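You operate a simulated robot arm through the tools that you are given. There is no shell and no other tool. Be economical: measure what you need, move in short steps, check, and stop when the job is done.

The job below is to be done with a simulated two-armed robot. You get a single attempt, and the scene is never put back.

TASK
Pick up the blue handled brush with one hand, pass it to the other hand and put it on the top of the grey turntable. Take the clear cup with the grey band on the top of the steel table with the air box and put it away on the middle shelf of the service wall. Press the nine key two times. Push the door of the narrow cabinet shut. Close the small drawer under the belt. Stack the blue pouch that says "W372" from the top of the box table on top of the blue pouch marked "W572". Open the bottom drawer of the tall steel cabinet, fetch the folded striped green cloth from the inside of the bottom drawer of the tall steel cabinet and set it on the open bay of the tall steel cabinet, then shut the drawer. The order is free. Set down upright: clear cup with the grey band.

Only the result counts: the job must be done as asked and must still hold three seconds after the hand-in. Knocking over, shifting, dropping, spilling or breaking anything else fails it. Flat cloth is picked up by pressing the open fingertips on it (5 to 10 N) and closing them slowly along it; thin cloth reads only 2 to 8 mm in the jaws.

THE ROBOT
Two 7-joint arms with two-finger grippers on one trunk, on a base that drives. Base frame: it is fixed to the floor where the robot stands at the start and does not move with it; the origin is under the middle of the robot, x ahead of it, y to its left, z up. Readings come in mm, degrees, newtons and seconds.
The left shoulder is at the start at [60, 179, 1139], the right one opposite. Places, roughly: blue handled brush (3x2x17 cm) [500, 100, 1000]; blue pouch [-7750, 2500, 750]; bottom drawer of the tall steel cabinet [-9000, 2500, 200]; clear cup with the grey band (7x7x9 cm) [-2300, 2100, 800]; door of the narrow cabinet [-5600, 1900, 900]; folded striped green cloth (11x6x3 cm) [-9000, 2600, 200]; middle shelf of the service wall (36x21 cm) [-400, -6000, 840]; nine key [-3500, 2600, 1100]; open bay of the tall steel cabinet [-9000, 2700, 900]; small drawer under the belt [-5500, 800, 300]; top of the grey turntable [-1000, 600, 900]. Payload 1.96 kg a hand.
The tool frame of a hand sits at the grasp point between the pads (the TCP): z along the fingers, y along the line on which they close. The tips reach 20 mm beyond it. The gripper opens to 72 mm. The gripper's body begins 38 mm behind the TCP.
Orientation is told as [roll, pitch, yaw] about the base's x, y, z axes, in that order, counted from this pose: with the fingers straight down and closing along the base's y, the tool's x points along the base's -x, its y along +y and its z along -z.

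THE INTERFACE
- The arms move only by the tool nudge_tool. It takes "left_targets", "right_targets" or both (then of equal length, played together; a hand with none holds still); each is a list that holds one entry, the list of rows, each a list of 7 numbers: the turn, a rotation vector about the base's x, y, z in units of 60 degrees (1.0 is 60 degrees), then the shift along the base's x, y, z in units of 300 mm (1.0 is 300 mm), then the gripper command, from -1 (fully open) to 1 (shut), values between in proportion. In form: [[[rx, ry, rz, tx, ty, tz, claw], ...]]. A call has 1 to 10 rows; each row is the pose to reach, as a shift and turn from the pose commanded when the call began. A call with a number of a shift or a turn outside -1 to 1 is refused whole. Rows are played at 5 a second. More than 50 mm and 8.6 degrees between two rows, or a gripper value outside its range, and nothing of the call is played. Where a pose cannot be reached the arm comes as near as it can. A force on the tool above 40 N (or 10 N above the force at the start of the call, whichever is more), or a blocked arm, ends the call early, and 0.2 s more pass. Each finger travels about 153 mm/s and halts on what it meets, pressing with about 32 N; the grip force reading is that of the motor and also rises with nothing between the fingers. The clock runs only during rows and for 0.2 s after the last one: add rows that repeat a pose to give the fingers time. The reply holds the time, the measured pose of the TCP, the force on the tool along the base axes, the opening and the grip force, in the units named above and with some noise, with the torque about the TCP (base axes, N m) and any sound that the robot's microphone picked up.
- Cameras (640 x 400 px; columns grow to the right, rows downward): "scene" is now at [12.4, 22.5, 1695.3]; the picture's right is [0.42, -0.91, 0.00], its down [-0.73, -0.33, -0.59] and it looks along [0.54, 0.25, -0.80] (base axes); focal length 276 px, centre (320, 200). "left" rides on the left gripper at [71, -19, -82] in its tool frame; the picture's right is [0.26, 0.97, 0.00], its down [-0.67, 0.18, -0.72] and it looks along [-0.69, 0.19, 0.70] (tool axes); focal length 280 px, centre (320, 200). "right" rides on the right gripper at [71, 19, -82] in its tool frame; the picture's right is [-0.26, 0.97, 0.00], its down [-0.67, -0.18, -0.72] and it looks along [-0.69, -0.19, 0.70] (tool axes); focal length 280 px, centre (320, 200). There is no depth. A picture from a camera that has moved, and an enlarged one, comes with that camera's place and axes in the base frame and with its lens. The place of the scene camera against the robot may be out by one fixed shift of up to 25 mm in any direction.
- get_image(camera): a new picture of that camera. It takes no simulated time.
- slide_trunk(by): slides the trunk up (or, below 0, down) by that many mm; the arms and the scene camera ride with it, the base frame stays. It gives what a move gives, with no picture.
- drive_base(legs): drives the robot by 1 to 6 legs, each [ahead, left, turn to the left] in mm, mm and degrees, along the robot's own axes; the way and the turn of a leg run together, so that a leg with both is an arc; at most 1500 mm and 180 degrees a leg. The arms and the cameras ride along, it lands a little off, and it stops where it bumps. It gives what a move gives.
- turn_head(pan, tilt): turns the head with the scene camera to pan (to the left, within 86 degrees either way) and tilt (down, from -29 to 69), counted from straight ahead of the robot. It gives what a move gives.
- enlarge(camera, box): a new picture of the part [left, top, right, bottom] of that camera's present view, enlarged. It takes no simulated time.
- hand_in(): hands the job in; it is judged then, once.

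Go step by step. Nothing tells you exact positions but the pictures and the camera data: compare them with the known pose of the tool, close in by small moves and look again before you grip or let go. The budget is 207 turns and 202 pictures, counting those below and the enlarged ones. Unless the task says otherwise, let go and move clear before handing in, and close with one line.

The tools are called after "Request:" by a JSON object that holds its "op" and its "data". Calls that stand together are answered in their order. nudge_tool: Moves the arms, as the interface text tells. Its arguments: {"type":"object","properties":{"left_targets":{"type":"array"},"right_targets":{"type":"array"}},"required":[]} The other tools are called the same way: slide_trunk (by) slides the trunk up or down; drive_base (legs) drives the base; turn_head (pan, tilt) turns the head that bears the scene camera; get_image (camera) takes a picture; enlarge (camera, box) takes an enlarged picture of a part of a camera's view; hand_in () hands the job in.

At the start:

```text
time_s: 0.0
left_tool_pos: [367.2, 249.9, 1168.5]
left_orientation: [-0.1, -0.1, -0.1]
left_force: [-0.2, 0.4, 0.5]
left_torque: [0.03, 0.04, 0.0]
left_finger_gap: 72.1
left_gripper_force: 0.1
right_tool_pos: [337.5, -23.5, 1169.9]
right_orientation: [-0.1, 0.0, 0.1]
right_force: [-0.7, -0.1, -0.3]
right_torque: [-0.02, 0.01, -0.03]
right_finger_gap: 71.9
right_gripper_force: 0.1
trunk travel left (down, up): [-784.0, 206.0]
robot x, y, heading: [-1.9, 0.2, 0.2]
head pan, tilt: [24.5, 53.6]
```

scene: 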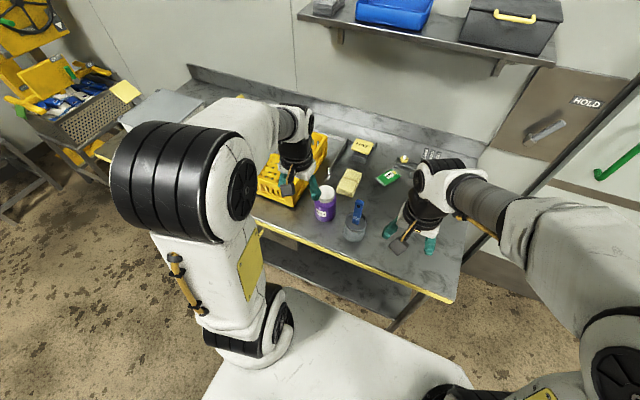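
right: 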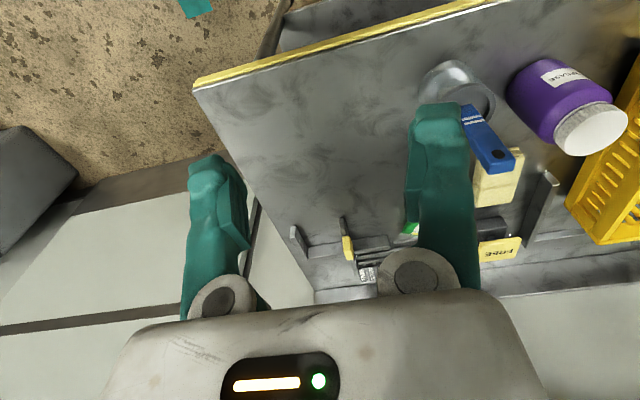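
left: 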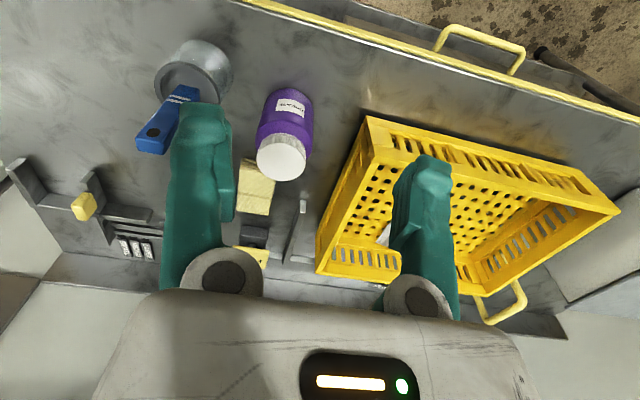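

The blue handled brush seems to stand in a steel cup on the bench in front of me. I look closer before moving.

Request:
{"op": "enlarge", "data": {"camera": "scene", "box": [270, 120, 470, 260]}}

Request:
{"op": "enlarge", "data": {"camera": "left", "box": [80, 20, 340, 200]}}

Request:
{"op": "enlarge", "data": {"camera": "right", "box": [380, 40, 640, 220]}}

```text
2.86 times, centred on (370, 190) of scene
camera zoom: at [12.4, 22.5, 1695.3], right [0.42, -0.91, 0.0], down [-0.73, -0.33, -0.59], along [0.54, 0.25, -0.8], focal length 787 px, centre (177, 229)
```

zoom: 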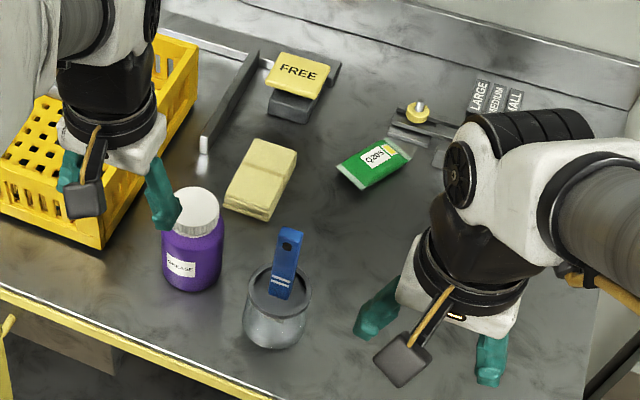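

```text
2.22 times, centred on (210, 110) of left
camera zoom: at [295.5, 230.6, 1251.0], right [-0.26, 0.97, 0.0], down [0.67, 0.18, 0.72], along [0.69, 0.19, -0.7], focal length 623 px, centre (564, 400)
```

zoom: 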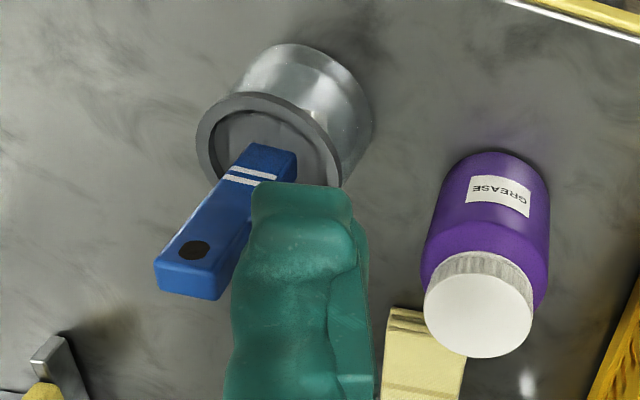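

```text
2.22 times, centred on (510, 130) of right
camera zoom: at [267.0, -2.5, 1249.6], right [0.26, 0.97, 0.0], down [0.67, -0.18, 0.72], along [0.69, -0.19, -0.7], focal length 623 px, centre (-102, 356)
```

zoom: 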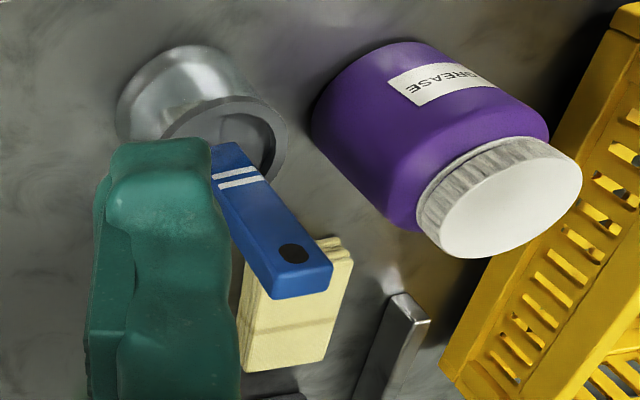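

The brush stands upright in the steel cup, with its top at about [477, 121, 1030] and its wide side along y. I bring the left hand above it and shift the right hand aside.

Request:
{"op": "nudge_tool", "data": {"left_targets": [[[0, 0, 0, 0.09, -0.11, 0, -1], [0, 0, 0, 0.18, -0.215, 0, -1], [0, 0, 0, 0.27, -0.32, 0, -1], [0, 0, 0, 0.363, -0.43, 0, -1], [0, 0, 0, 0.363, -0.43, 0, -1]]], "right_targets": [[[0, 0, 0, 0, -0.1, 0, -1], [0, 0, 0, 0, -0.2, 0, -1], [0, 0, 0, 0, -0.3, 0, -1], [0, 0, 0, 0, -0.4, 0, -1], [0, 0, 0, 0, -0.4, 0, -1]]]}}

Request:
{"op": "get_image", "data": {"camera": "left"}}

Request:
{"op": "get_image", "data": {"camera": "scene"}}

```text
time_s: 1.2
left_tool_pos: [425.3, 137.6, 1160.5]
left_orientation: [-0.2, -1.0, 0.0]
left_force: [-0.1, -0.4, -0.9]
left_torque: [-0.01, -0.01, 0.02]
left_finger_gap: 71.9
left_gripper_force: 0.0
left hand out of reach, approached as far as the arm can: row 2, 3, 4, 5
right_tool_pos: [338.3, -143.4, 1167.6]
right_orientation: [0.0, 0.0, 0.1]
right_force: [0.0, 0.5, 0.3]
right_torque: [-0.02, -0.05, 0.05]
right_finger_gap: 72.0
right_gripper_force: 0.1
trunk travel left (down, up): [-784.0, 206.0]
robot x, y, heading: [-1.9, 1.0, 0.3]
head pan, tilt: [24.5, 53.6]
```

```text
195 pictures are left
camera left: at [353.7, 118.9, 1242.3], right [-0.26, 0.96, -0.01], down [0.66, 0.18, 0.73], along [0.7, 0.19, -0.69], focal length 280 px, centre (320, 200)
```

left: 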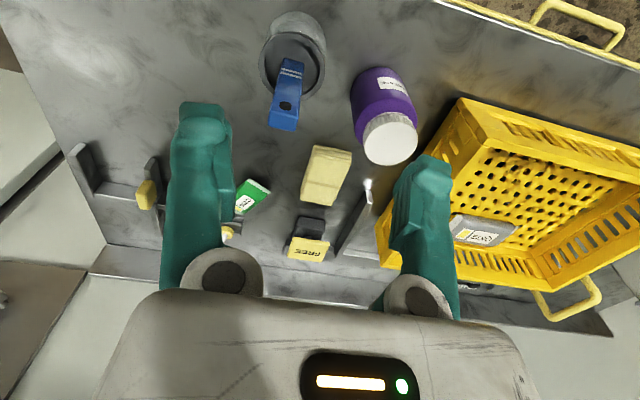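

```text
194 pictures are left
camera scene: at [12.4, 22.5, 1695.3], right [0.42, -0.91, 0.0], down [-0.73, -0.33, -0.59], along [0.54, 0.25, -0.8], focal length 276 px, centre (320, 200)
```

scene: 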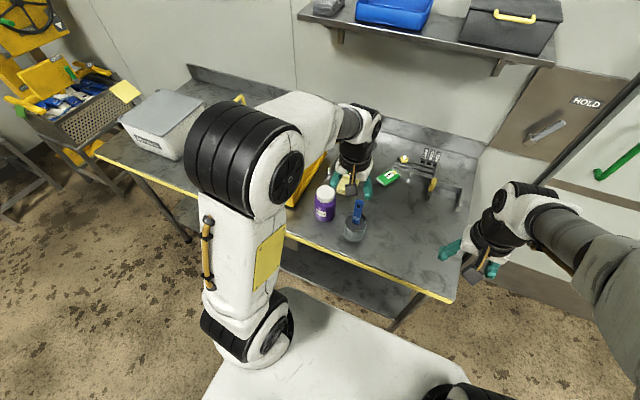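

The left hand runs out of reach at this height. I raise the trunk so the hand works lower against the shoulder, where it should reach further.

Request:
{"op": "slide_trunk", "data": {"by": 130}}

Request:
{"op": "nudge_tool", "data": {"left_targets": [[[0, 0, 0, 0, 0, -0.16, -1], [0, 0, 0, 0, 0, -0.32, -1], [0, 0, 0, 0, 0, -0.48, -1], [0, 0, 0, 0, 0, -0.48, -1]]]}}

```text
time_s: 2.8
left_tool_pos: [426.8, 137.8, 1291.1]
left_orientation: [0.0, -1.0, -0.1]
left_force: [-0.1, 0.4, 0.0]
left_torque: [-0.01, 0.01, 0.01]
left_finger_gap: 71.8
left_gripper_force: 0.1
right_tool_pos: [338.6, -143.2, 1297.1]
right_orientation: [0.0, 0.0, 0.0]
right_force: [-0.1, 0.9, -0.2]
right_torque: [0.01, -0.03, 0.0]
right_finger_gap: 72.0
right_gripper_force: 0.0
trunk travel left (down, up): [-914.0, 76.0]
robot x, y, heading: [0.4, 2.3, 0.1]
head pan, tilt: [24.5, 53.6]
```

```text
time_s: 3.8
left_tool_pos: [425.3, 137.8, 1147.7]
left_orientation: [-0.1, -0.9, 0.0]
left_force: [-0.2, -0.6, -0.2]
left_torque: [-0.03, 0.02, 0.02]
left_finger_gap: 72.2
left_gripper_force: 0.1
right_tool_pos: [338.2, -142.9, 1297.4]
right_orientation: [0.0, -0.2, 0.0]
right_force: [-1.1, -0.2, -1.0]
right_torque: [0.02, 0.02, 0.01]
right_finger_gap: 72.1
right_gripper_force: 0.1
trunk travel left (down, up): [-914.0, 76.0]
robot x, y, heading: [2.0, -3.3, -0.2]
head pan, tilt: [24.5, 53.6]
```

The hand went down cleanly, so I now reach over the brush.

Request:
{"op": "nudge_tool", "data": {"left_targets": [[[0, 0, 0, 0, 0, -0.1, -1], [0, 0.016, 0, 0.09, -0.03, -0.2, -1], [0, 0.016, 0, 0.173, -0.057, -0.2, -1], [0, 0.016, 0, 0.173, -0.057, -0.2, -1]]]}}

Request:
{"op": "get_image", "data": {"camera": "left"}}

Request:
{"op": "get_image", "data": {"camera": "scene"}}

```text
time_s: 4.8
left_tool_pos: [478.9, 122.2, 1085.3]
left_orientation: [-0.1, 0.1, 0.1]
left_force: [-0.4, 0.2, -0.7]
left_torque: [0.03, -0.03, -0.02]
left_finger_gap: 72.0
left_gripper_force: 0.0
right_tool_pos: [338.7, -142.7, 1298.3]
right_orientation: [0.0, -0.1, 0.0]
right_force: [0.1, -0.6, -0.2]
right_torque: [-0.01, -0.01, 0.04]
right_finger_gap: 71.8
right_gripper_force: 0.0
trunk travel left (down, up): [-914.0, 76.0]
robot x, y, heading: [-0.2, 3.1, 0.3]
head pan, tilt: [24.5, 53.6]
```

```text
193 pictures are left
camera left: at [407.6, 103.3, 1168.8], right [-0.26, 0.97, 0.0], down [0.68, 0.18, 0.71], along [0.69, 0.19, -0.7], focal length 280 px, centre (320, 200)
```

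left: 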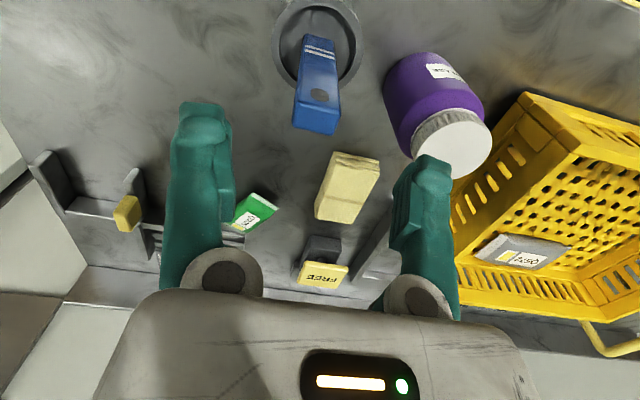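

```text
192 pictures are left
camera scene: at [11.5, 22.8, 1825.3], right [0.42, -0.91, 0.0], down [-0.73, -0.33, -0.59], along [0.54, 0.25, -0.8], focal length 276 px, centre (320, 200)
```

scene: 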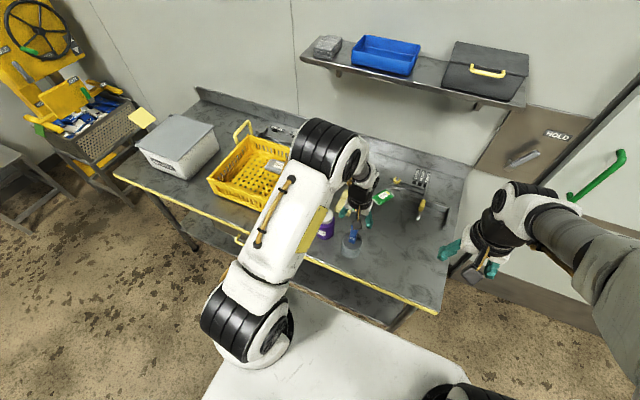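

The brush lies centred between the fingers. I go down to grip it near the top and close.

Request:
{"op": "nudge_tool", "data": {"left_targets": [[[0, 0, 0, 0, 0, -0.13, -1], [0, 0, 0, 0, 0, -0.25, -1], [0, 0, 0, 0, 0, -0.25, 0], [0, 0, 0, 0, 0, -0.25, 1], [0, 0, 0, 0, 0, -0.25, 1], [0, 0, 0, 0, 0, -0.25, 1]]]}}

Request:
{"op": "get_image", "data": {"camera": "left"}}

```text
time_s: 6.2
left_tool_pos: [478.5, 122.8, 1011.1]
left_orientation: [0.0, 0.1, 0.0]
left_force: [-0.1, 0.0, 0.3]
left_torque: [0.02, 0.01, 0.0]
left_finger_gap: 22.5
left_gripper_force: 31.9
right_tool_pos: [338.7, -142.5, 1297.6]
right_orientation: [0.0, 0.0, 0.0]
right_force: [-0.3, 0.3, -0.6]
right_torque: [0.01, 0.03, 0.0]
right_finger_gap: 72.0
right_gripper_force: 0.0
trunk travel left (down, up): [-914.0, 76.0]
robot x, y, heading: [0.5, -2.5, 0.2]
head pan, tilt: [24.5, 53.6]
```

```text
191 pictures are left
camera left: at [407.6, 103.0, 1094.2], right [-0.26, 0.97, 0.0], down [0.68, 0.18, 0.71], along [0.69, 0.19, -0.7], focal length 280 px, centre (320, 200)
```

left: 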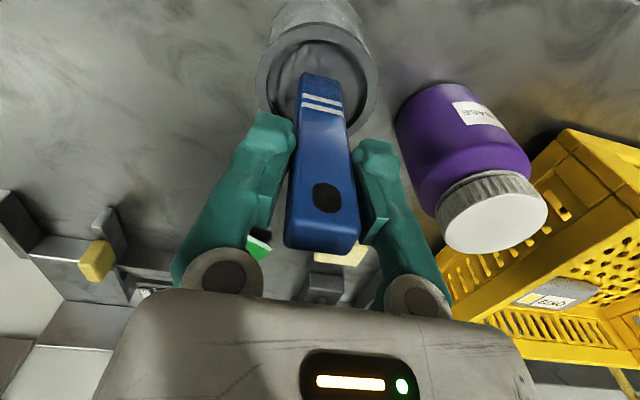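

The brush is gripped at 22.5 mm. I lift it straight up, first with the trunk and then with the arm.

Request:
{"op": "slide_trunk", "data": {"by": 74}}

Request:
{"op": "nudge_tool", "data": {"left_targets": [[[0, 0, 0, 0, 0, 0.08, 1], [0, 0, 0, 0, 0, 0.16, 1], [0, 0, 0, 0, 0, 0.25, 1], [0, 0, 0, 0, 0, 0.25, 1]]]}}

Request:
{"op": "get_image", "data": {"camera": "left"}}

Request:
{"op": "get_image", "data": {"camera": "scene"}}

```text
time_s: 7.3
left_tool_pos: [479.0, 122.3, 1085.3]
left_orientation: [0.0, 0.1, 0.0]
left_force: [-0.6, 0.3, -1.2]
left_torque: [0.0, 0.01, -0.02]
left_finger_gap: 22.7
left_gripper_force: 32.1
right_tool_pos: [338.4, -142.9, 1371.0]
right_orientation: [0.0, 0.0, 0.0]
right_force: [-0.1, -0.1, 0.7]
right_torque: [0.01, -0.02, 0.0]
right_finger_gap: 71.8
right_gripper_force: 0.1
trunk travel left (down, up): [-988.0, 2.0]
robot x, y, heading: [-0.8, 2.0, 0.3]
head pan, tilt: [24.5, 53.6]
```

```text
time_s: 8.3
left_tool_pos: [478.9, 122.4, 1161.1]
left_orientation: [-0.1, 0.2, 0.0]
left_force: [0.2, 0.1, -0.4]
left_torque: [0.02, 0.02, -0.01]
left_finger_gap: 22.4
left_gripper_force: 31.7
right_tool_pos: [339.0, -142.9, 1371.1]
right_orientation: [0.0, 0.0, 0.0]
right_force: [0.5, 0.4, -0.7]
right_torque: [-0.02, 0.0, 0.01]
right_finger_gap: 72.1
right_gripper_force: 0.2
trunk travel left (down, up): [-988.0, 2.0]
robot x, y, heading: [5.7, -1.8, 0.1]
head pan, tilt: [24.5, 53.6]
```

```text
190 pictures are left
camera left: at [408.1, 103.2, 1243.3], right [-0.26, 0.97, 0.0], down [0.68, 0.18, 0.71], along [0.69, 0.19, -0.7], focal length 280 px, centre (320, 200)
```

left: 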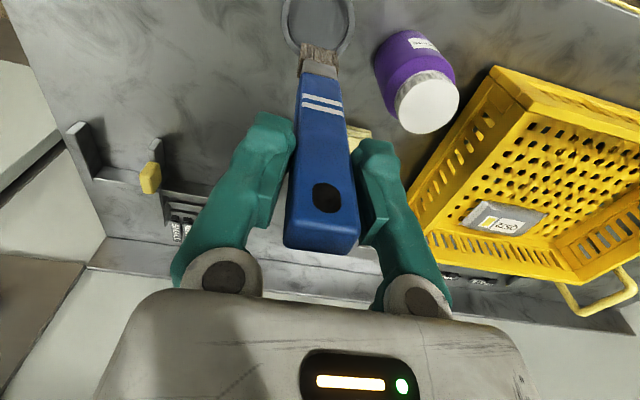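

```text
189 pictures are left
camera scene: at [12.7, 22.5, 1899.3], right [0.42, -0.91, 0.0], down [-0.73, -0.33, -0.59], along [0.54, 0.25, -0.8], focal length 276 px, centre (320, 200)
```

scene: 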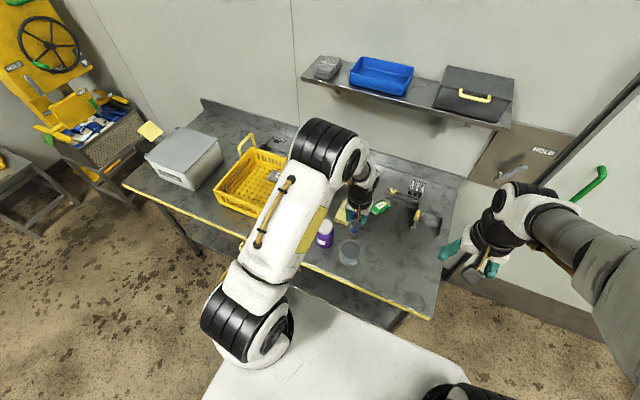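

The brush is clear of the cup. I back the robot away from the bench for the handover.

Request:
{"op": "drive_base", "data": {"legs": [[-250, 0, 0]]}}

Request:
{"op": "turn_head", "data": {"pan": 0, "tilt": 50}}

Request:
{"op": "get_image", "data": {"camera": "scene"}}

```text
time_s: 10.1
left_tool_pos: [229.6, 122.8, 1160.7]
left_orientation: [-0.1, 0.2, 0.0]
left_force: [0.8, 0.1, -0.7]
left_torque: [-0.03, 0.0, 0.0]
left_finger_gap: 22.3
left_gripper_force: 31.9
right_tool_pos: [88.7, -142.9, 1370.7]
right_orientation: [0.0, 0.1, 0.0]
right_force: [0.4, -0.8, 1.0]
right_torque: [0.04, 0.01, -0.01]
right_finger_gap: 72.0
right_gripper_force: 0.0
trunk travel left (down, up): [-988.0, 2.0]
robot x, y, heading: [-252.6, 0.0, -0.1]
head pan, tilt: [24.5, 53.6]
```

```text
time_s: 11.0
left_tool_pos: [226.6, 121.9, 1160.4]
left_orientation: [-0.2, 0.1, 0.1]
left_force: [0.1, 0.8, -0.1]
left_torque: [0.02, -0.06, -0.02]
left_finger_gap: 22.3
left_gripper_force: 31.5
right_tool_pos: [86.6, -143.4, 1371.3]
right_orientation: [0.0, -0.1, -0.1]
right_force: [0.2, 0.2, 0.7]
right_torque: [-0.01, 0.01, 0.02]
right_finger_gap: 71.8
right_gripper_force: 0.0
trunk travel left (down, up): [-988.0, 2.0]
robot x, y, heading: [-252.2, -0.8, -0.0]
head pan, tilt: [0.0, 50.0]
```

```text
188 pictures are left
camera scene: at [-230.4, -8.0, 1904.1], right [0.0, -1.0, 0.0], down [-0.77, 0.0, -0.64], along [0.64, 0.0, -0.77], focal length 276 px, centre (320, 200)
```

scene: 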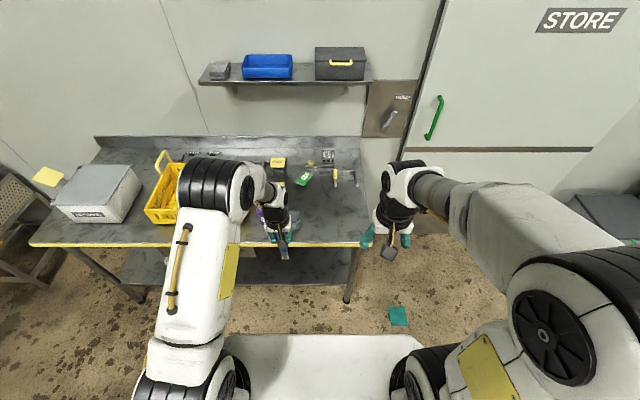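

Now I turn the left hand so the brush points to the right, towards the other hand.

Request:
{"op": "nudge_tool", "data": {"left_targets": [[[-0.13, 0, 0, -0.04, 0, 0, 1], [-0.26, 0, 0, -0.08, 0, 0, 1], [-0.39, 0, 0, -0.12, 0, 0, 1], [-0.52, 0, 0, -0.16, 0, 0, 1], [-0.65, 0, 0, -0.2, 0, 0, 1], [-0.78, 0, 0, -0.2, 0, 0, 1], [-0.91, 0, 0, -0.2, 0, 0, 1], [-1.0, 0, 0, -0.2, 0, 0, 1]]]}}

Request:
{"op": "nudge_tool", "data": {"left_targets": [[[-0.13, 0, 0, 0, 0, 0, 1], [-0.26, 0, 0, 0, 0, 0, 1], [-0.39, 0, 0, 0, 0, 0, 1], [-0.5, 0, 0, 0, 0, 0, 1], [-0.5, 0, 0, 0, 0, 0, 1]]]}}

Request:
{"op": "get_image", "data": {"camera": "scene"}}

```text
time_s: 12.8
left_tool_pos: [167.6, 123.4, 1162.5]
left_orientation: [-60.1, -0.1, 0.0]
left_force: [-0.1, 0.4, -0.2]
left_torque: [0.04, 0.02, -0.01]
left_finger_gap: 22.5
left_gripper_force: 31.5
right_tool_pos: [85.8, -143.6, 1371.8]
right_orientation: [0.1, 0.0, 0.0]
right_force: [0.0, 0.0, 1.0]
right_torque: [0.0, -0.02, -0.01]
right_finger_gap: 71.7
right_gripper_force: 0.0
trunk travel left (down, up): [-988.0, 2.0]
robot x, y, heading: [-248.6, -1.9, 0.2]
head pan, tilt: [0.0, 50.0]
```

```text
time_s: 14.0
left_tool_pos: [168.4, 122.2, 1159.8]
left_orientation: [-75.6, 0.1, -0.1]
left_force: [0.3, 0.2, -0.4]
left_torque: [0.02, -0.02, 0.02]
left_finger_gap: 22.4
left_gripper_force: 32.0
left hand out of reach, approached as far as the arm can: row 3, 4, 5
right_tool_pos: [86.2, -141.5, 1371.7]
right_orientation: [-0.1, 0.0, 0.0]
right_force: [-1.0, 0.0, -0.1]
right_torque: [0.0, 0.03, 0.0]
right_finger_gap: 72.0
right_gripper_force: 0.1
trunk travel left (down, up): [-988.0, 2.0]
robot x, y, heading: [-250.9, -1.0, 0.0]
head pan, tilt: [0.0, 50.0]
```

```text
187 pictures are left
camera scene: at [-229.1, -6.9, 1904.0], right [0.0, -1.0, 0.0], down [-0.77, 0.0, -0.64], along [0.64, 0.0, -0.77], focal length 276 px, centre (320, 200)
```

scene: 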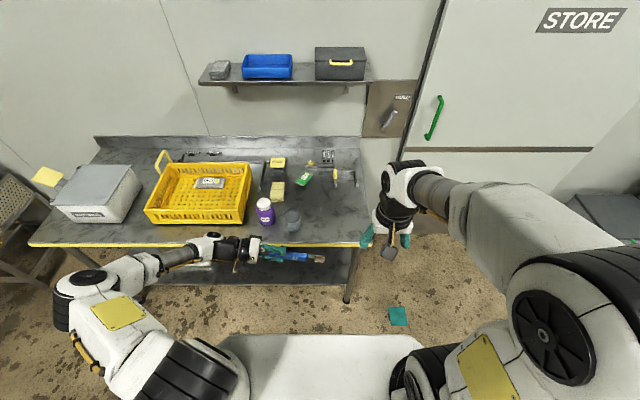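

The left hand stops at 76 degrees, which is good enough. I bring it nearer the middle and turn the right hand by 90 degrees with its camera away from the left hand.

Request:
{"op": "nudge_tool", "data": {"left_targets": [[[0, 0, 0, -0.04, -0.07, 0, 1], [0, 0, 0, -0.08, -0.14, 0, 1], [0, 0, 0, -0.12, -0.21, 0, 1], [-0.08, 0, 0, -0.16, -0.273, 0, 1], [-0.16, 0, 0, -0.16, -0.273, 0, 1], [-0.24, 0, 0, -0.16, -0.273, 0, 1], [-0.24, 0, 0, -0.16, -0.273, 0, 1], [-0.24, 0, 0, -0.16, -0.273, 0, 1]]], "right_targets": [[[0, 0, 0.13, 0, 0, 0, -1], [0, 0, 0.26, 0, 0, 0, -1], [0, 0, 0.39, 0, 0, 0, -1], [0, 0, 0.52, 0, 0, 0, -1], [0, 0, 0.65, 0, 0, 0, -1], [0, 0, 0.78, 0, 0, 0, -1], [0, 0, 0.91, 0, 0, 0, -1], [0, 0, 1.0, 0, 0, 0, -1]]]}}

Request:
{"op": "nudge_tool", "data": {"right_targets": [[[0, 0, 0.13, 0, 0, 0, -1], [0, 0, 0.26, 0, 0, 0, -1], [0, 0, 0.39, 0, 0, 0, -1], [0, 0, 0.5, 0, 0, 0, -1], [0, 0, 0.5, 0, 0, 0, -1]]]}}

Request:
{"op": "get_image", "data": {"camera": "scene"}}

Request:
{"op": "get_image", "data": {"camera": "right"}}

```text
time_s: 15.8
left_tool_pos: [120.3, 40.0, 1159.9]
left_orientation: [-90.1, 0.0, 0.0]
left_force: [-0.2, -0.3, -0.5]
left_torque: [0.02, 0.0, -0.03]
left_finger_gap: 22.4
left_gripper_force: 32.2
right_tool_pos: [86.8, -142.0, 1371.6]
right_orientation: [0.0, -0.1, 60.3]
right_force: [0.1, -0.1, 0.5]
right_torque: [0.0, -0.04, 0.0]
right_finger_gap: 72.0
right_gripper_force: 0.0
trunk travel left (down, up): [-988.0, 2.0]
robot x, y, heading: [-248.9, -2.5, 0.1]
head pan, tilt: [0.0, 50.0]
```

```text
time_s: 17.0
left_tool_pos: [120.4, 39.8, 1161.0]
left_orientation: [-89.9, 0.1, 0.0]
left_force: [-0.7, -0.5, -0.6]
left_torque: [0.03, 0.01, 0.01]
left_finger_gap: 22.1
left_gripper_force: 32.0
right_tool_pos: [86.5, -143.1, 1371.3]
right_orientation: [0.0, 0.0, 90.1]
right_force: [0.4, 0.4, -0.3]
right_torque: [-0.02, 0.02, 0.02]
right_finger_gap: 71.8
right_gripper_force: 0.1
trunk travel left (down, up): [-988.0, 2.0]
robot x, y, heading: [-253.5, 0.6, 0.2]
head pan, tilt: [0.0, 50.0]
```

```text
186 pictures are left
camera scene: at [-228.8, -8.0, 1904.0], right [0.0, -1.0, 0.0], down [-0.77, 0.0, -0.64], along [0.64, 0.0, -0.77], focal length 276 px, centre (320, 200)
```

scene: 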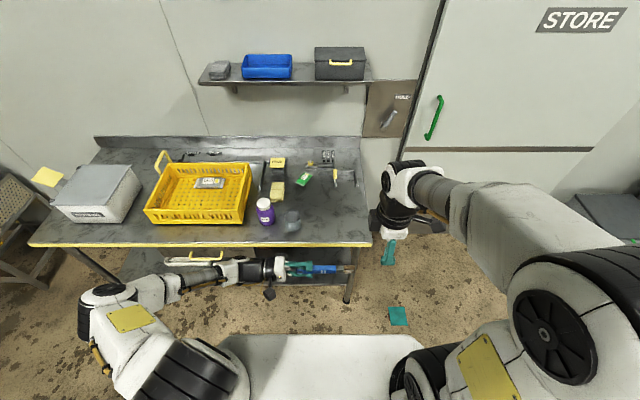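

```text
185 pictures are left
camera right: at [67.0, -212.2, 1452.6], right [-0.97, 0.26, 0.0], down [0.18, 0.67, 0.72], along [0.19, 0.69, -0.7], focal length 280 px, centre (320, 200)
```

right: 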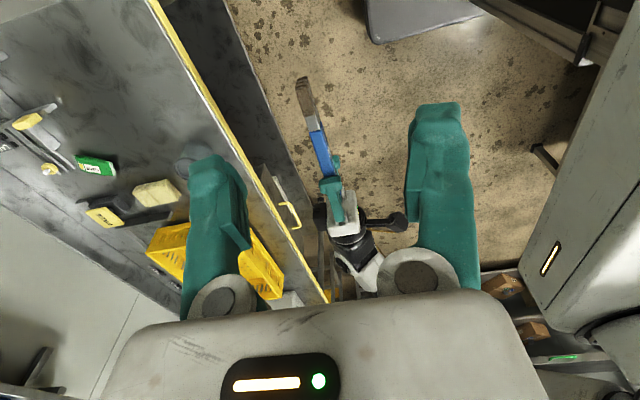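

The brush now points straight along -y at z 1160. I bring the right hand above the handle.

Request:
{"op": "nudge_tool", "data": {"right_targets": [[[0, 0, 0, 0.04, 0.11, 0, -1], [0, 0, 0, 0.08, 0.22, -0.06, -1], [0, 0, 0, 0.112, 0.33, -0.15, -1], [0, 0, 0, 0.112, 0.443, -0.25, -1], [0, 0, 0, 0.112, 0.443, -0.37, -1], [0, 0, 0, 0.112, 0.443, -0.37, -1]]]}}

Request:
{"op": "get_image", "data": {"camera": "right"}}

Request:
{"op": "get_image", "data": {"camera": "left"}}

```text
time_s: 18.4
left_tool_pos: [119.1, 40.6, 1162.0]
left_orientation: [-90.0, -0.1, -0.1]
left_force: [0.4, -0.2, -0.1]
left_torque: [0.05, -0.04, 0.0]
left_finger_gap: 22.6
left_gripper_force: 31.7
right_tool_pos: [121.1, -7.3, 1259.9]
right_orientation: [0.1, -0.1, 90.0]
right_force: [-0.2, -0.3, 0.3]
right_torque: [0.02, 0.0, 0.0]
right_finger_gap: 72.1
right_gripper_force: 0.0
trunk travel left (down, up): [-988.0, 2.0]
robot x, y, heading: [-251.1, 2.5, -0.0]
head pan, tilt: [0.0, 50.0]
```

```text
184 pictures are left
camera right: at [100.1, -76.0, 1341.8], right [-0.96, 0.26, 0.0], down [0.18, 0.67, 0.72], along [0.19, 0.69, -0.7], focal length 280 px, centre (320, 200)
```

right: 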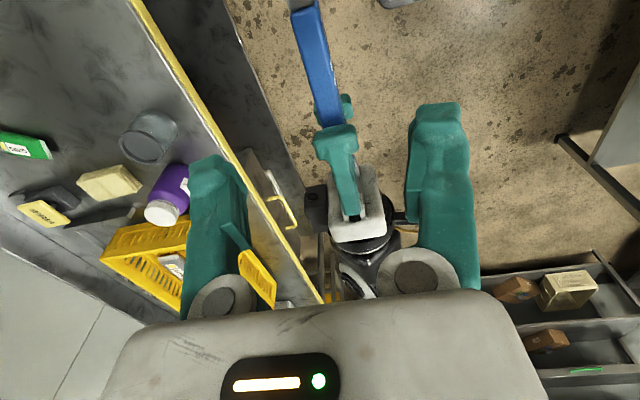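

```text
183 pictures are left
camera left: at [47.9, 121.6, 1180.2], right [-0.26, 0.0, -0.97], down [0.67, 0.72, -0.18], along [0.69, -0.7, -0.19], focal length 280 px, centre (320, 200)
```

left: 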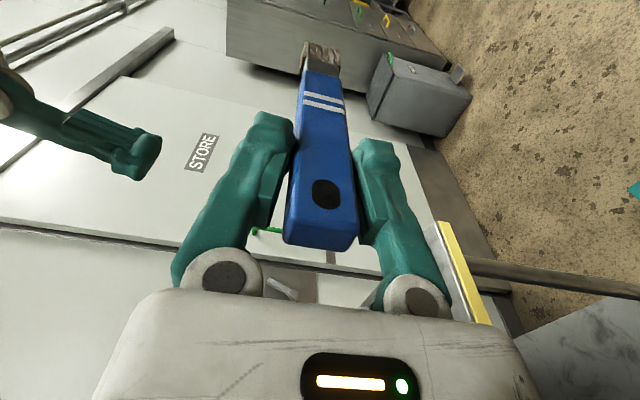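

The handle lies right between the right fingers, at x 118 and y -10. I descend and close.

Request:
{"op": "nudge_tool", "data": {"right_targets": [[[0, 0, 0, -0.008, -0.01, -0.11, -1], [0, 0, 0, -0.008, -0.01, -0.22, -1], [0, 0, 0, -0.008, -0.01, -0.327, -1], [0, 0, 0, -0.008, -0.01, -0.327, 0], [0, 0, 0, -0.008, -0.01, -0.327, 0.6], [0, 0, 0, -0.008, -0.01, -0.327, 1], [0, 0, 0, -0.008, -0.01, -0.327, 1]]]}}

Request:
{"op": "get_image", "data": {"camera": "right"}}

```text
time_s: 20.0
left_tool_pos: [119.0, 39.7, 1160.6]
left_orientation: [-90.0, 0.0, 0.0]
left_force: [-15.0, 3.4, 8.5]
left_torque: [-0.19, 0.09, -0.65]
left_finger_gap: 22.6
left_gripper_force: 32.0
right_tool_pos: [118.5, -10.7, 1163.2]
right_orientation: [-0.2, 0.0, 89.9]
right_force: [14.3, -4.1, -9.3]
right_torque: [-0.33, -0.16, -0.12]
right_finger_gap: 14.4
right_gripper_force: 32.1
trunk travel left (down, up): [-988.0, 2.0]
robot x, y, heading: [-251.5, -0.5, 0.1]
head pan, tilt: [0.0, 50.0]
```

```text
182 pictures are left
camera right: at [97.9, -80.9, 1244.9], right [-0.96, 0.26, 0.0], down [0.18, 0.67, 0.72], along [0.19, 0.69, -0.7], focal length 280 px, centre (320, 200)
```

right: 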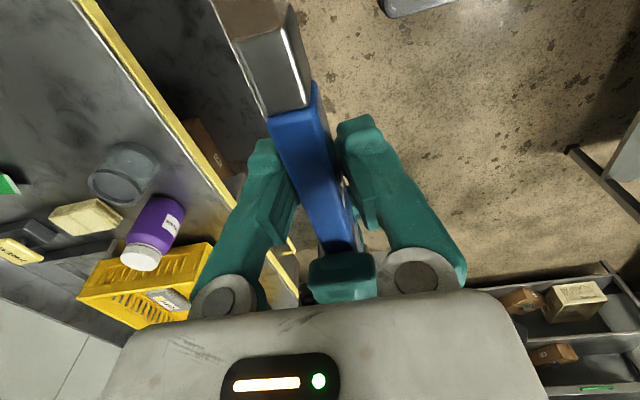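

The right hand grips the handle at 14.4 mm. I open the left hand and draw it back along +y.

Request:
{"op": "nudge_tool", "data": {"left_targets": [[[0, 0, 0, 0, 0, 0, 0], [0, 0, 0, 0, 0, 0, -1], [0, 0, 0, 0, 0, 0, -1], [0, 0, 0, 0, 0.12, 0, -1], [0, 0, 0, 0, 0.25, 0, -1], [0, 0, 0, 0, 0.38, 0, -1], [0, 0, 0, 0, 0.38, 0, -1]]]}}

Request:
{"op": "get_image", "data": {"camera": "right"}}

Request:
{"op": "get_image", "data": {"camera": "scene"}}

```text
time_s: 21.6
left_tool_pos: [117.3, 64.6, 1160.7]
left_orientation: [-90.0, -0.1, 0.0]
left_force: [0.2, 0.3, 1.0]
left_torque: [-0.02, 0.01, -0.04]
left_finger_gap: 72.2
left_gripper_force: 0.2
left hand out of reach, approached as far as the arm can: row 4, 5, 6, 7
right_tool_pos: [117.0, -10.0, 1162.9]
right_orientation: [-0.1, 0.0, 90.0]
right_force: [0.3, 0.1, -0.2]
right_torque: [0.03, 0.01, 0.04]
right_finger_gap: 14.4
right_gripper_force: 31.9
trunk travel left (down, up): [-988.0, 2.0]
robot x, y, heading: [-254.7, -0.2, -0.2]
head pan, tilt: [0.0, 50.0]
```

```text
181 pictures are left
camera right: at [97.3, -80.1, 1244.9], right [-0.96, 0.26, 0.0], down [0.18, 0.67, 0.72], along [0.19, 0.69, -0.7], focal length 280 px, centre (320, 200)
```

right: 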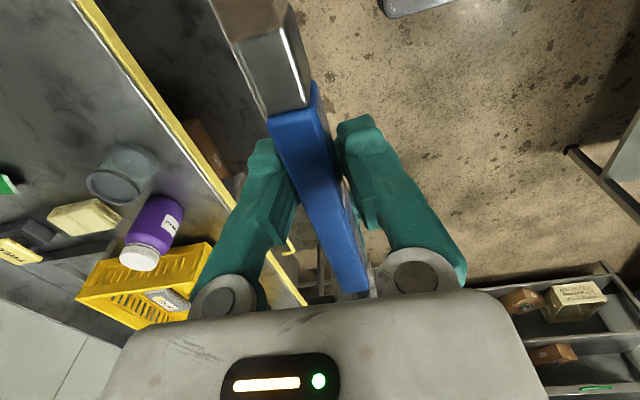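

```text
180 pictures are left
camera scene: at [-228.9, -7.4, 1904.0], right [0.0, -1.0, 0.0], down [-0.77, 0.0, -0.64], along [0.64, 0.0, -0.77], focal length 276 px, centre (320, 200)
```

scene: 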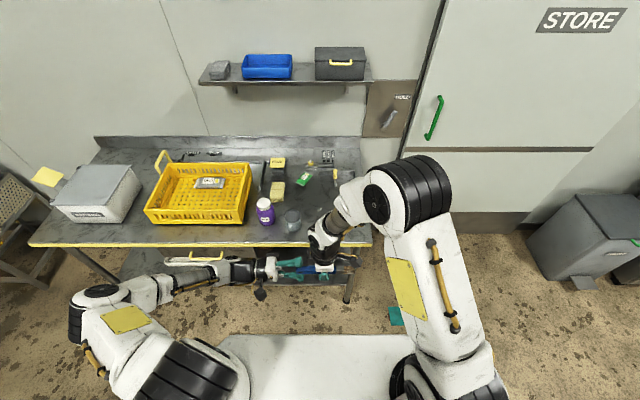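

The brush is held by the right hand only. I move the right hand away along -y, then turn the left hand back down.

Request:
{"op": "nudge_tool", "data": {"right_targets": [[[0, 0, 0, 0, -0.12, 0, 1], [0, 0, 0, 0, -0.25, 0, 1], [0, 0, 0, 0, -0.38, 0, 1], [0, 0, 0, 0, -0.5, 0, 1], [0, 0, 0, 0, -0.5, 0, 1]]]}}

Request:
{"op": "nudge_tool", "data": {"left_targets": [[[0.13, 0, 0, 0, 0.05, 0, -1], [0.26, 0, 0, 0, 0.1, 0, -1], [0.39, 0, 0, 0, 0.15, 0, -1], [0.52, 0, 0, 0, 0.2, 0, -1], [0.65, 0, 0, 0, 0.25, 0, -1], [0.78, 0, 0, 0, 0.3, 0, -1], [0.91, 0, 0, 0, 0.35, 0, -1], [1.0, 0, 0, 0, 0.4, 0, -1]]]}}

Request:
{"op": "nudge_tool", "data": {"left_targets": [[[0.13, 0, 0, 0, 0.05, 0, -1], [0.26, 0, 0, 0, 0.1, 0, -1], [0.39, 0, 0, 0, 0.15, 0, -1], [0.5, 0, 0, 0, 0.2, 0, -1], [0.5, 0, 0, 0, 0.2, 0, -1]]]}}

Request:
{"op": "turn_head", "data": {"pan": 86, "tilt": 25}}

Request:
{"op": "get_image", "data": {"camera": "scene"}}

```text
time_s: 22.8
left_tool_pos: [119.4, 64.6, 1161.3]
left_orientation: [-90.1, -0.1, 0.0]
left_force: [-0.5, 0.5, 0.0]
left_torque: [-0.02, 0.01, -0.01]
left_finger_gap: 71.9
left_gripper_force: 0.1
right_tool_pos: [118.1, -163.4, 1162.2]
right_orientation: [0.0, 0.0, 90.0]
right_force: [0.3, 0.4, 0.3]
right_torque: [-0.03, 0.01, 0.01]
right_finger_gap: 14.5
right_gripper_force: 32.0
trunk travel left (down, up): [-988.0, 2.0]
robot x, y, heading: [-249.9, -2.1, -0.1]
head pan, tilt: [0.0, 50.0]
```

```text
time_s: 24.6
left_tool_pos: [116.1, 185.3, 1157.6]
left_orientation: [-30.0, 0.0, 0.0]
left_force: [0.4, -0.2, 0.4]
left_torque: [0.02, 0.0, 0.01]
left_finger_gap: 72.0
left_gripper_force: 0.1
right_tool_pos: [119.7, -163.4, 1162.0]
right_orientation: [0.0, -0.1, 90.0]
right_force: [0.2, 0.6, 0.2]
right_torque: [-0.01, 0.0, 0.0]
right_finger_gap: 14.8
right_gripper_force: 31.8
trunk travel left (down, up): [-988.0, 2.0]
robot x, y, heading: [-249.4, -1.0, 0.0]
head pan, tilt: [0.0, 50.0]
```

```text
time_s: 25.8
left_tool_pos: [114.9, 245.1, 1156.2]
left_orientation: [0.0, -0.1, 0.0]
left_force: [0.4, 0.1, -0.7]
left_torque: [0.04, -0.01, -0.03]
left_finger_gap: 71.7
left_gripper_force: 0.1
right_tool_pos: [119.5, -163.7, 1162.1]
right_orientation: [0.0, 0.0, 90.0]
right_force: [-0.1, 0.9, 0.5]
right_torque: [-0.01, 0.02, -0.01]
right_finger_gap: 14.5
right_gripper_force: 32.0
trunk travel left (down, up): [-988.0, 2.0]
robot x, y, heading: [-252.1, -0.3, -0.1]
head pan, tilt: [0.0, 50.0]
```

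```text
time_s: 27.4
left_tool_pos: [115.2, 245.3, 1156.9]
left_orientation: [-0.1, 0.0, -0.1]
left_force: [0.4, 0.3, -0.5]
left_torque: [0.03, 0.01, 0.03]
left_finger_gap: 71.8
left_gripper_force: 0.1
right_tool_pos: [119.4, -163.5, 1161.8]
right_orientation: [0.0, 0.0, 90.0]
right_force: [-0.1, -0.2, 0.3]
right_torque: [-0.02, 0.0, -0.02]
right_finger_gap: 14.5
right_gripper_force: 31.6
trunk travel left (down, up): [-988.0, 2.0]
robot x, y, heading: [-254.3, -0.3, 0.2]
head pan, tilt: [85.9, 25.0]
```

```text
179 pictures are left
camera scene: at [-299.1, 83.7, 1941.5], right [1.0, -0.07, 0.0], down [-0.03, -0.42, -0.91], along [0.06, 0.9, -0.42], focal length 276 px, centre (320, 200)
```

scene: 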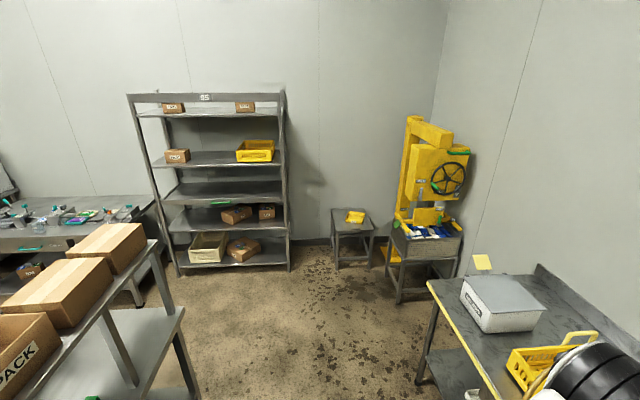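

I see shelves, a press and a box table on the left. I turn the robot to the left to find the turntable behind it.

Request:
{"op": "drive_base", "data": {"legs": [[0, 0, 45]]}}

Request:
{"op": "get_image", "data": {"camera": "scene"}}

```text
time_s: 29.9
left_tool_pos: [-170.8, 433.6, 1156.5]
left_orientation: [0.1, 0.0, 45.7]
left_force: [0.7, -0.1, -0.1]
left_torque: [0.0, 0.02, -0.01]
left_finger_gap: 72.0
left_gripper_force: 0.0
right_tool_pos: [124.9, 151.9, 1162.2]
right_orientation: [0.0, -0.1, 135.8]
right_force: [-0.2, -0.1, 0.3]
right_torque: [0.0, 0.0, -0.03]
right_finger_gap: 14.5
right_gripper_force: 32.2
trunk travel left (down, up): [-988.0, 2.0]
robot x, y, heading: [-249.5, -2.9, 46.0]
head pan, tilt: [85.9, 25.0]
```

```text
178 pictures are left
camera scene: at [-348.5, 17.7, 1941.6], right [0.75, 0.67, 0.0], down [0.28, -0.32, -0.91], along [-0.6, 0.68, -0.42], focal length 276 px, centre (320, 200)
```

scene: 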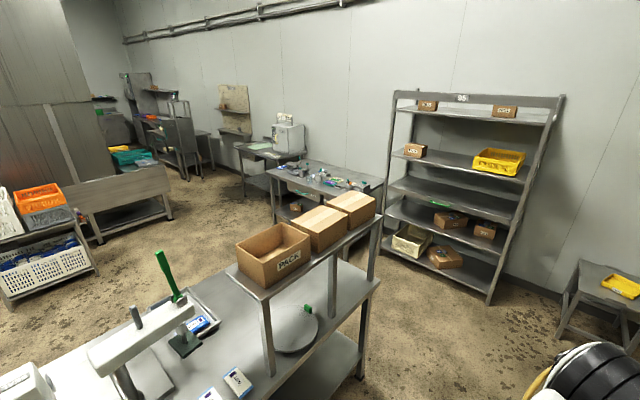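

The grey turntable sits at about [-1000, 590], partly under the box shelf of that table. I zoom in.

Request:
{"op": "enlarge", "data": {"camera": "scene", "box": [200, 180, 420, 400]}}

Request:
{"op": "enlarge", "data": {"camera": "scene", "box": [80, 80, 400, 280]}}

```text
1.82 times, centred on (310, 290) of scene
camera zoom: at [-348.5, 17.7, 1941.6], right [0.75, 0.67, 0.0], down [0.28, -0.32, -0.91], along [-0.6, 0.68, -0.42], focal length 501 px, centre (338, 36)
```

zoom: 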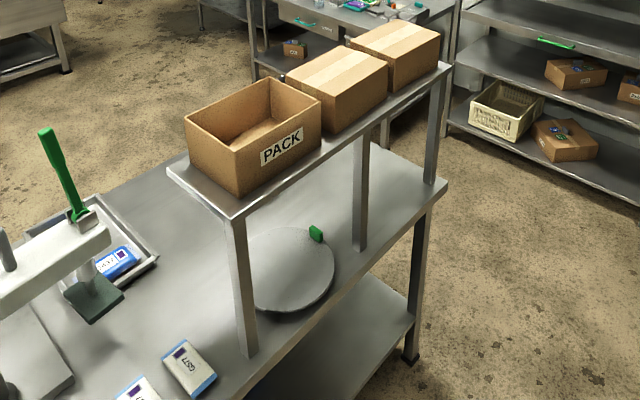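

```text
2.00 times, centred on (240, 180) of scene
camera zoom: at [-348.5, 17.7, 1941.6], right [0.75, 0.67, 0.0], down [0.28, -0.32, -0.91], along [-0.6, 0.68, -0.42], focal length 551 px, centre (480, 240)
```

zoom: 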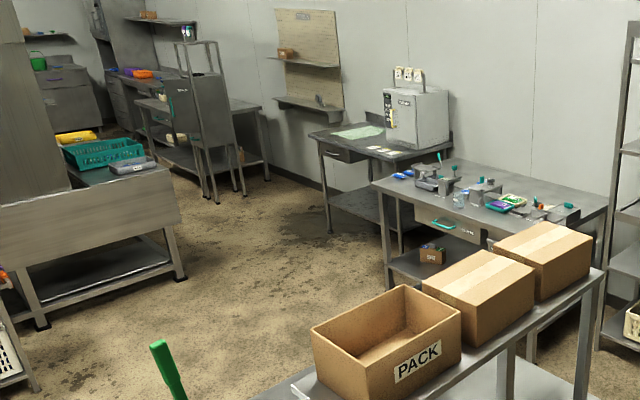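

The disc is centred near [-1020, 600], behind the front posts of an over-shelf whose edge is at about x -950 and z 1255. I turn to face that table and lower the trunk.

Request:
{"op": "drive_base", "data": {"legs": [[0, 0, 134]]}}

Request:
{"op": "turn_head", "data": {"pan": -30, "tilt": 35}}

Request:
{"op": "get_image", "data": {"camera": "scene"}}

```text
time_s: 35.8
left_tool_pos: [-624.8, -237.3, 1157.2]
left_orientation: [0.1, 0.0, 178.6]
left_force: [-0.5, -1.0, -0.3]
left_torque: [0.05, 0.02, 0.01]
left_finger_gap: 71.8
left_gripper_force: 0.0
right_tool_pos: [-618.4, 171.9, 1161.3]
right_orientation: [0.0, 0.0, -91.4]
right_force: [-0.1, 0.0, -0.1]
right_torque: [0.02, 0.03, 0.02]
right_finger_gap: 14.4
right_gripper_force: 32.1
trunk travel left (down, up): [-988.0, 2.0]
robot x, y, heading: [-252.2, 0.4, 178.5]
head pan, tilt: [85.9, 25.0]
```

```text
time_s: 37.8
left_tool_pos: [-625.6, -236.8, 1156.7]
left_orientation: [0.0, 0.0, 178.6]
left_force: [0.5, 0.5, 0.2]
left_torque: [-0.02, -0.01, -0.03]
left_finger_gap: 71.8
left_gripper_force: 0.1
right_tool_pos: [-618.5, 171.2, 1162.2]
right_orientation: [0.0, 0.0, -91.4]
right_force: [0.4, -0.4, -0.1]
right_torque: [0.02, 0.02, -0.02]
right_finger_gap: 14.5
right_gripper_force: 32.6
trunk travel left (down, up): [-988.0, 2.0]
robot x, y, heading: [-250.2, -3.2, 178.7]
head pan, tilt: [-30.0, 35.0]
```

```text
175 pictures are left
camera scene: at [-261.5, 36.3, 1925.8], right [0.52, 0.85, 0.0], down [0.49, -0.3, -0.82], along [-0.7, 0.43, -0.57], focal length 276 px, centre (320, 200)
```

scene: 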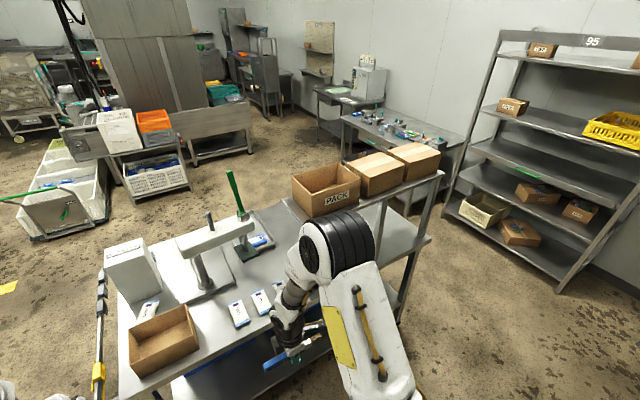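

The way is clear. I move sideways to the right and then up to the table, still short of it.

Request:
{"op": "drive_base", "data": {"legs": [[0, -485, 1.4], [200, 0, 0]]}}

Request:
{"op": "slide_trunk", "data": {"by": -150}}

Request:
{"op": "turn_head", "data": {"pan": 0, "tilt": 45}}

Request:
{"op": "get_image", "data": {"camera": "scene"}}

Request:
{"op": "get_image", "data": {"camera": "right"}}

Request:
{"op": "get_image", "data": {"camera": "left"}}

```text
time_s: 41.8
left_tool_pos: [-810.8, 239.0, 1159.2]
left_orientation: [0.0, -0.2, -179.7]
left_force: [-0.1, -0.1, -0.2]
left_torque: [-0.02, 0.03, -0.02]
left_finger_gap: 72.0
left_gripper_force: 0.0
right_tool_pos: [-816.1, 647.4, 1164.3]
right_orientation: [-0.2, 0.0, -89.7]
right_force: [0.7, -0.1, -0.2]
right_torque: [0.03, 0.03, 0.0]
right_finger_gap: 14.3
right_gripper_force: 31.7
trunk travel left (down, up): [-988.0, 2.0]
robot x, y, heading: [-447.0, 489.2, -179.8]
head pan, tilt: [-30.0, 35.0]
```

```text
time_s: 43.6
left_tool_pos: [-814.3, 237.8, 1007.8]
left_orientation: [0.0, 0.0, -179.7]
left_force: [0.1, 0.2, -0.2]
left_torque: [0.02, -0.02, -0.03]
left_finger_gap: 71.9
left_gripper_force: 0.0
right_tool_pos: [-819.0, 646.5, 1012.6]
right_orientation: [0.0, 0.0, -89.7]
right_force: [-0.1, 0.3, 0.0]
right_torque: [0.02, -0.05, -0.01]
right_finger_gap: 14.5
right_gripper_force: 31.7
trunk travel left (down, up): [-838.0, 152.0]
robot x, y, heading: [-447.4, 485.4, -179.7]
head pan, tilt: [-30.0, 35.0]
```

```text
time_s: 44.5
left_tool_pos: [-813.2, 238.7, 1006.8]
left_orientation: [-0.1, 0.1, -179.7]
left_force: [-0.5, 0.2, 0.4]
left_torque: [0.0, 0.02, 0.01]
left_finger_gap: 71.9
left_gripper_force: 0.1
right_tool_pos: [-819.8, 646.9, 1012.3]
right_orientation: [0.0, 0.0, -89.6]
right_force: [-0.2, -0.6, 0.1]
right_torque: [0.0, -0.01, -0.02]
right_finger_gap: 14.4
right_gripper_force: 31.9
trunk travel left (down, up): [-838.0, 152.0]
robot x, y, heading: [-446.8, 484.6, -179.5]
head pan, tilt: [0.0, 45.0]
```

```text
174 pictures are left
camera scene: at [-463.9, 477.5, 1761.0], right [0.0, 1.0, 0.0], down [0.71, 0.0, -0.71], along [-0.71, 0.0, -0.71], focal length 276 px, centre (320, 200)
```

scene: 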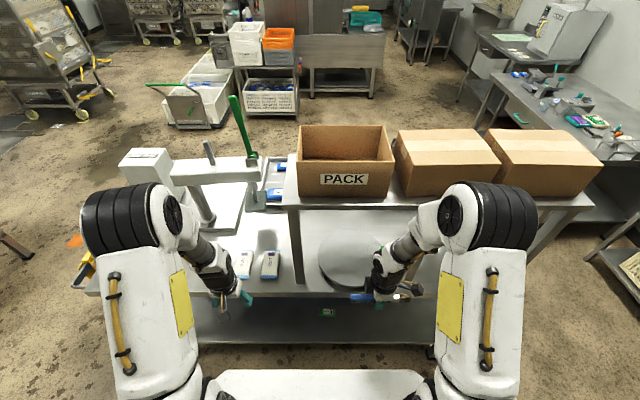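

```text
173 pictures are left
camera right: at [-801.4, 719.5, 1093.5], right [0.97, -0.26, 0.0], down [-0.18, -0.67, 0.72], along [-0.18, -0.69, -0.7], focal length 280 px, centre (320, 200)
```

right: 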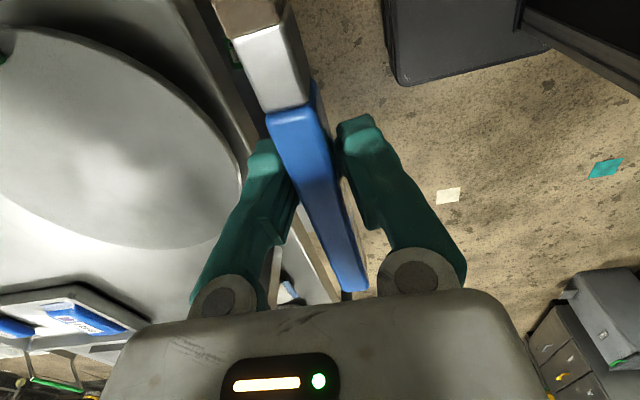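

```text
172 pictures are left
camera left: at [-743.4, 258.4, 1089.4], right [0.27, -0.96, 0.0], down [-0.67, -0.19, 0.72], along [-0.69, -0.19, -0.7], focal length 280 px, centre (320, 200)
```

left: 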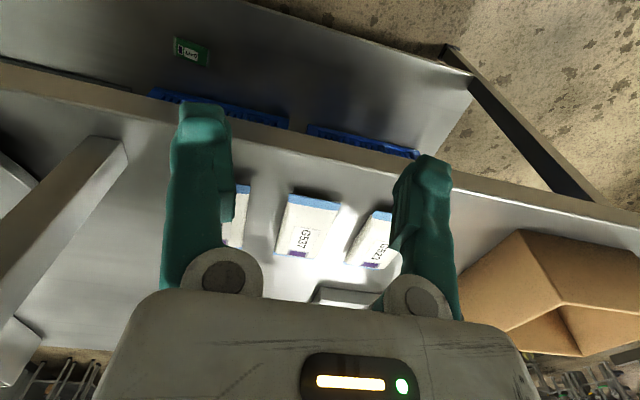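

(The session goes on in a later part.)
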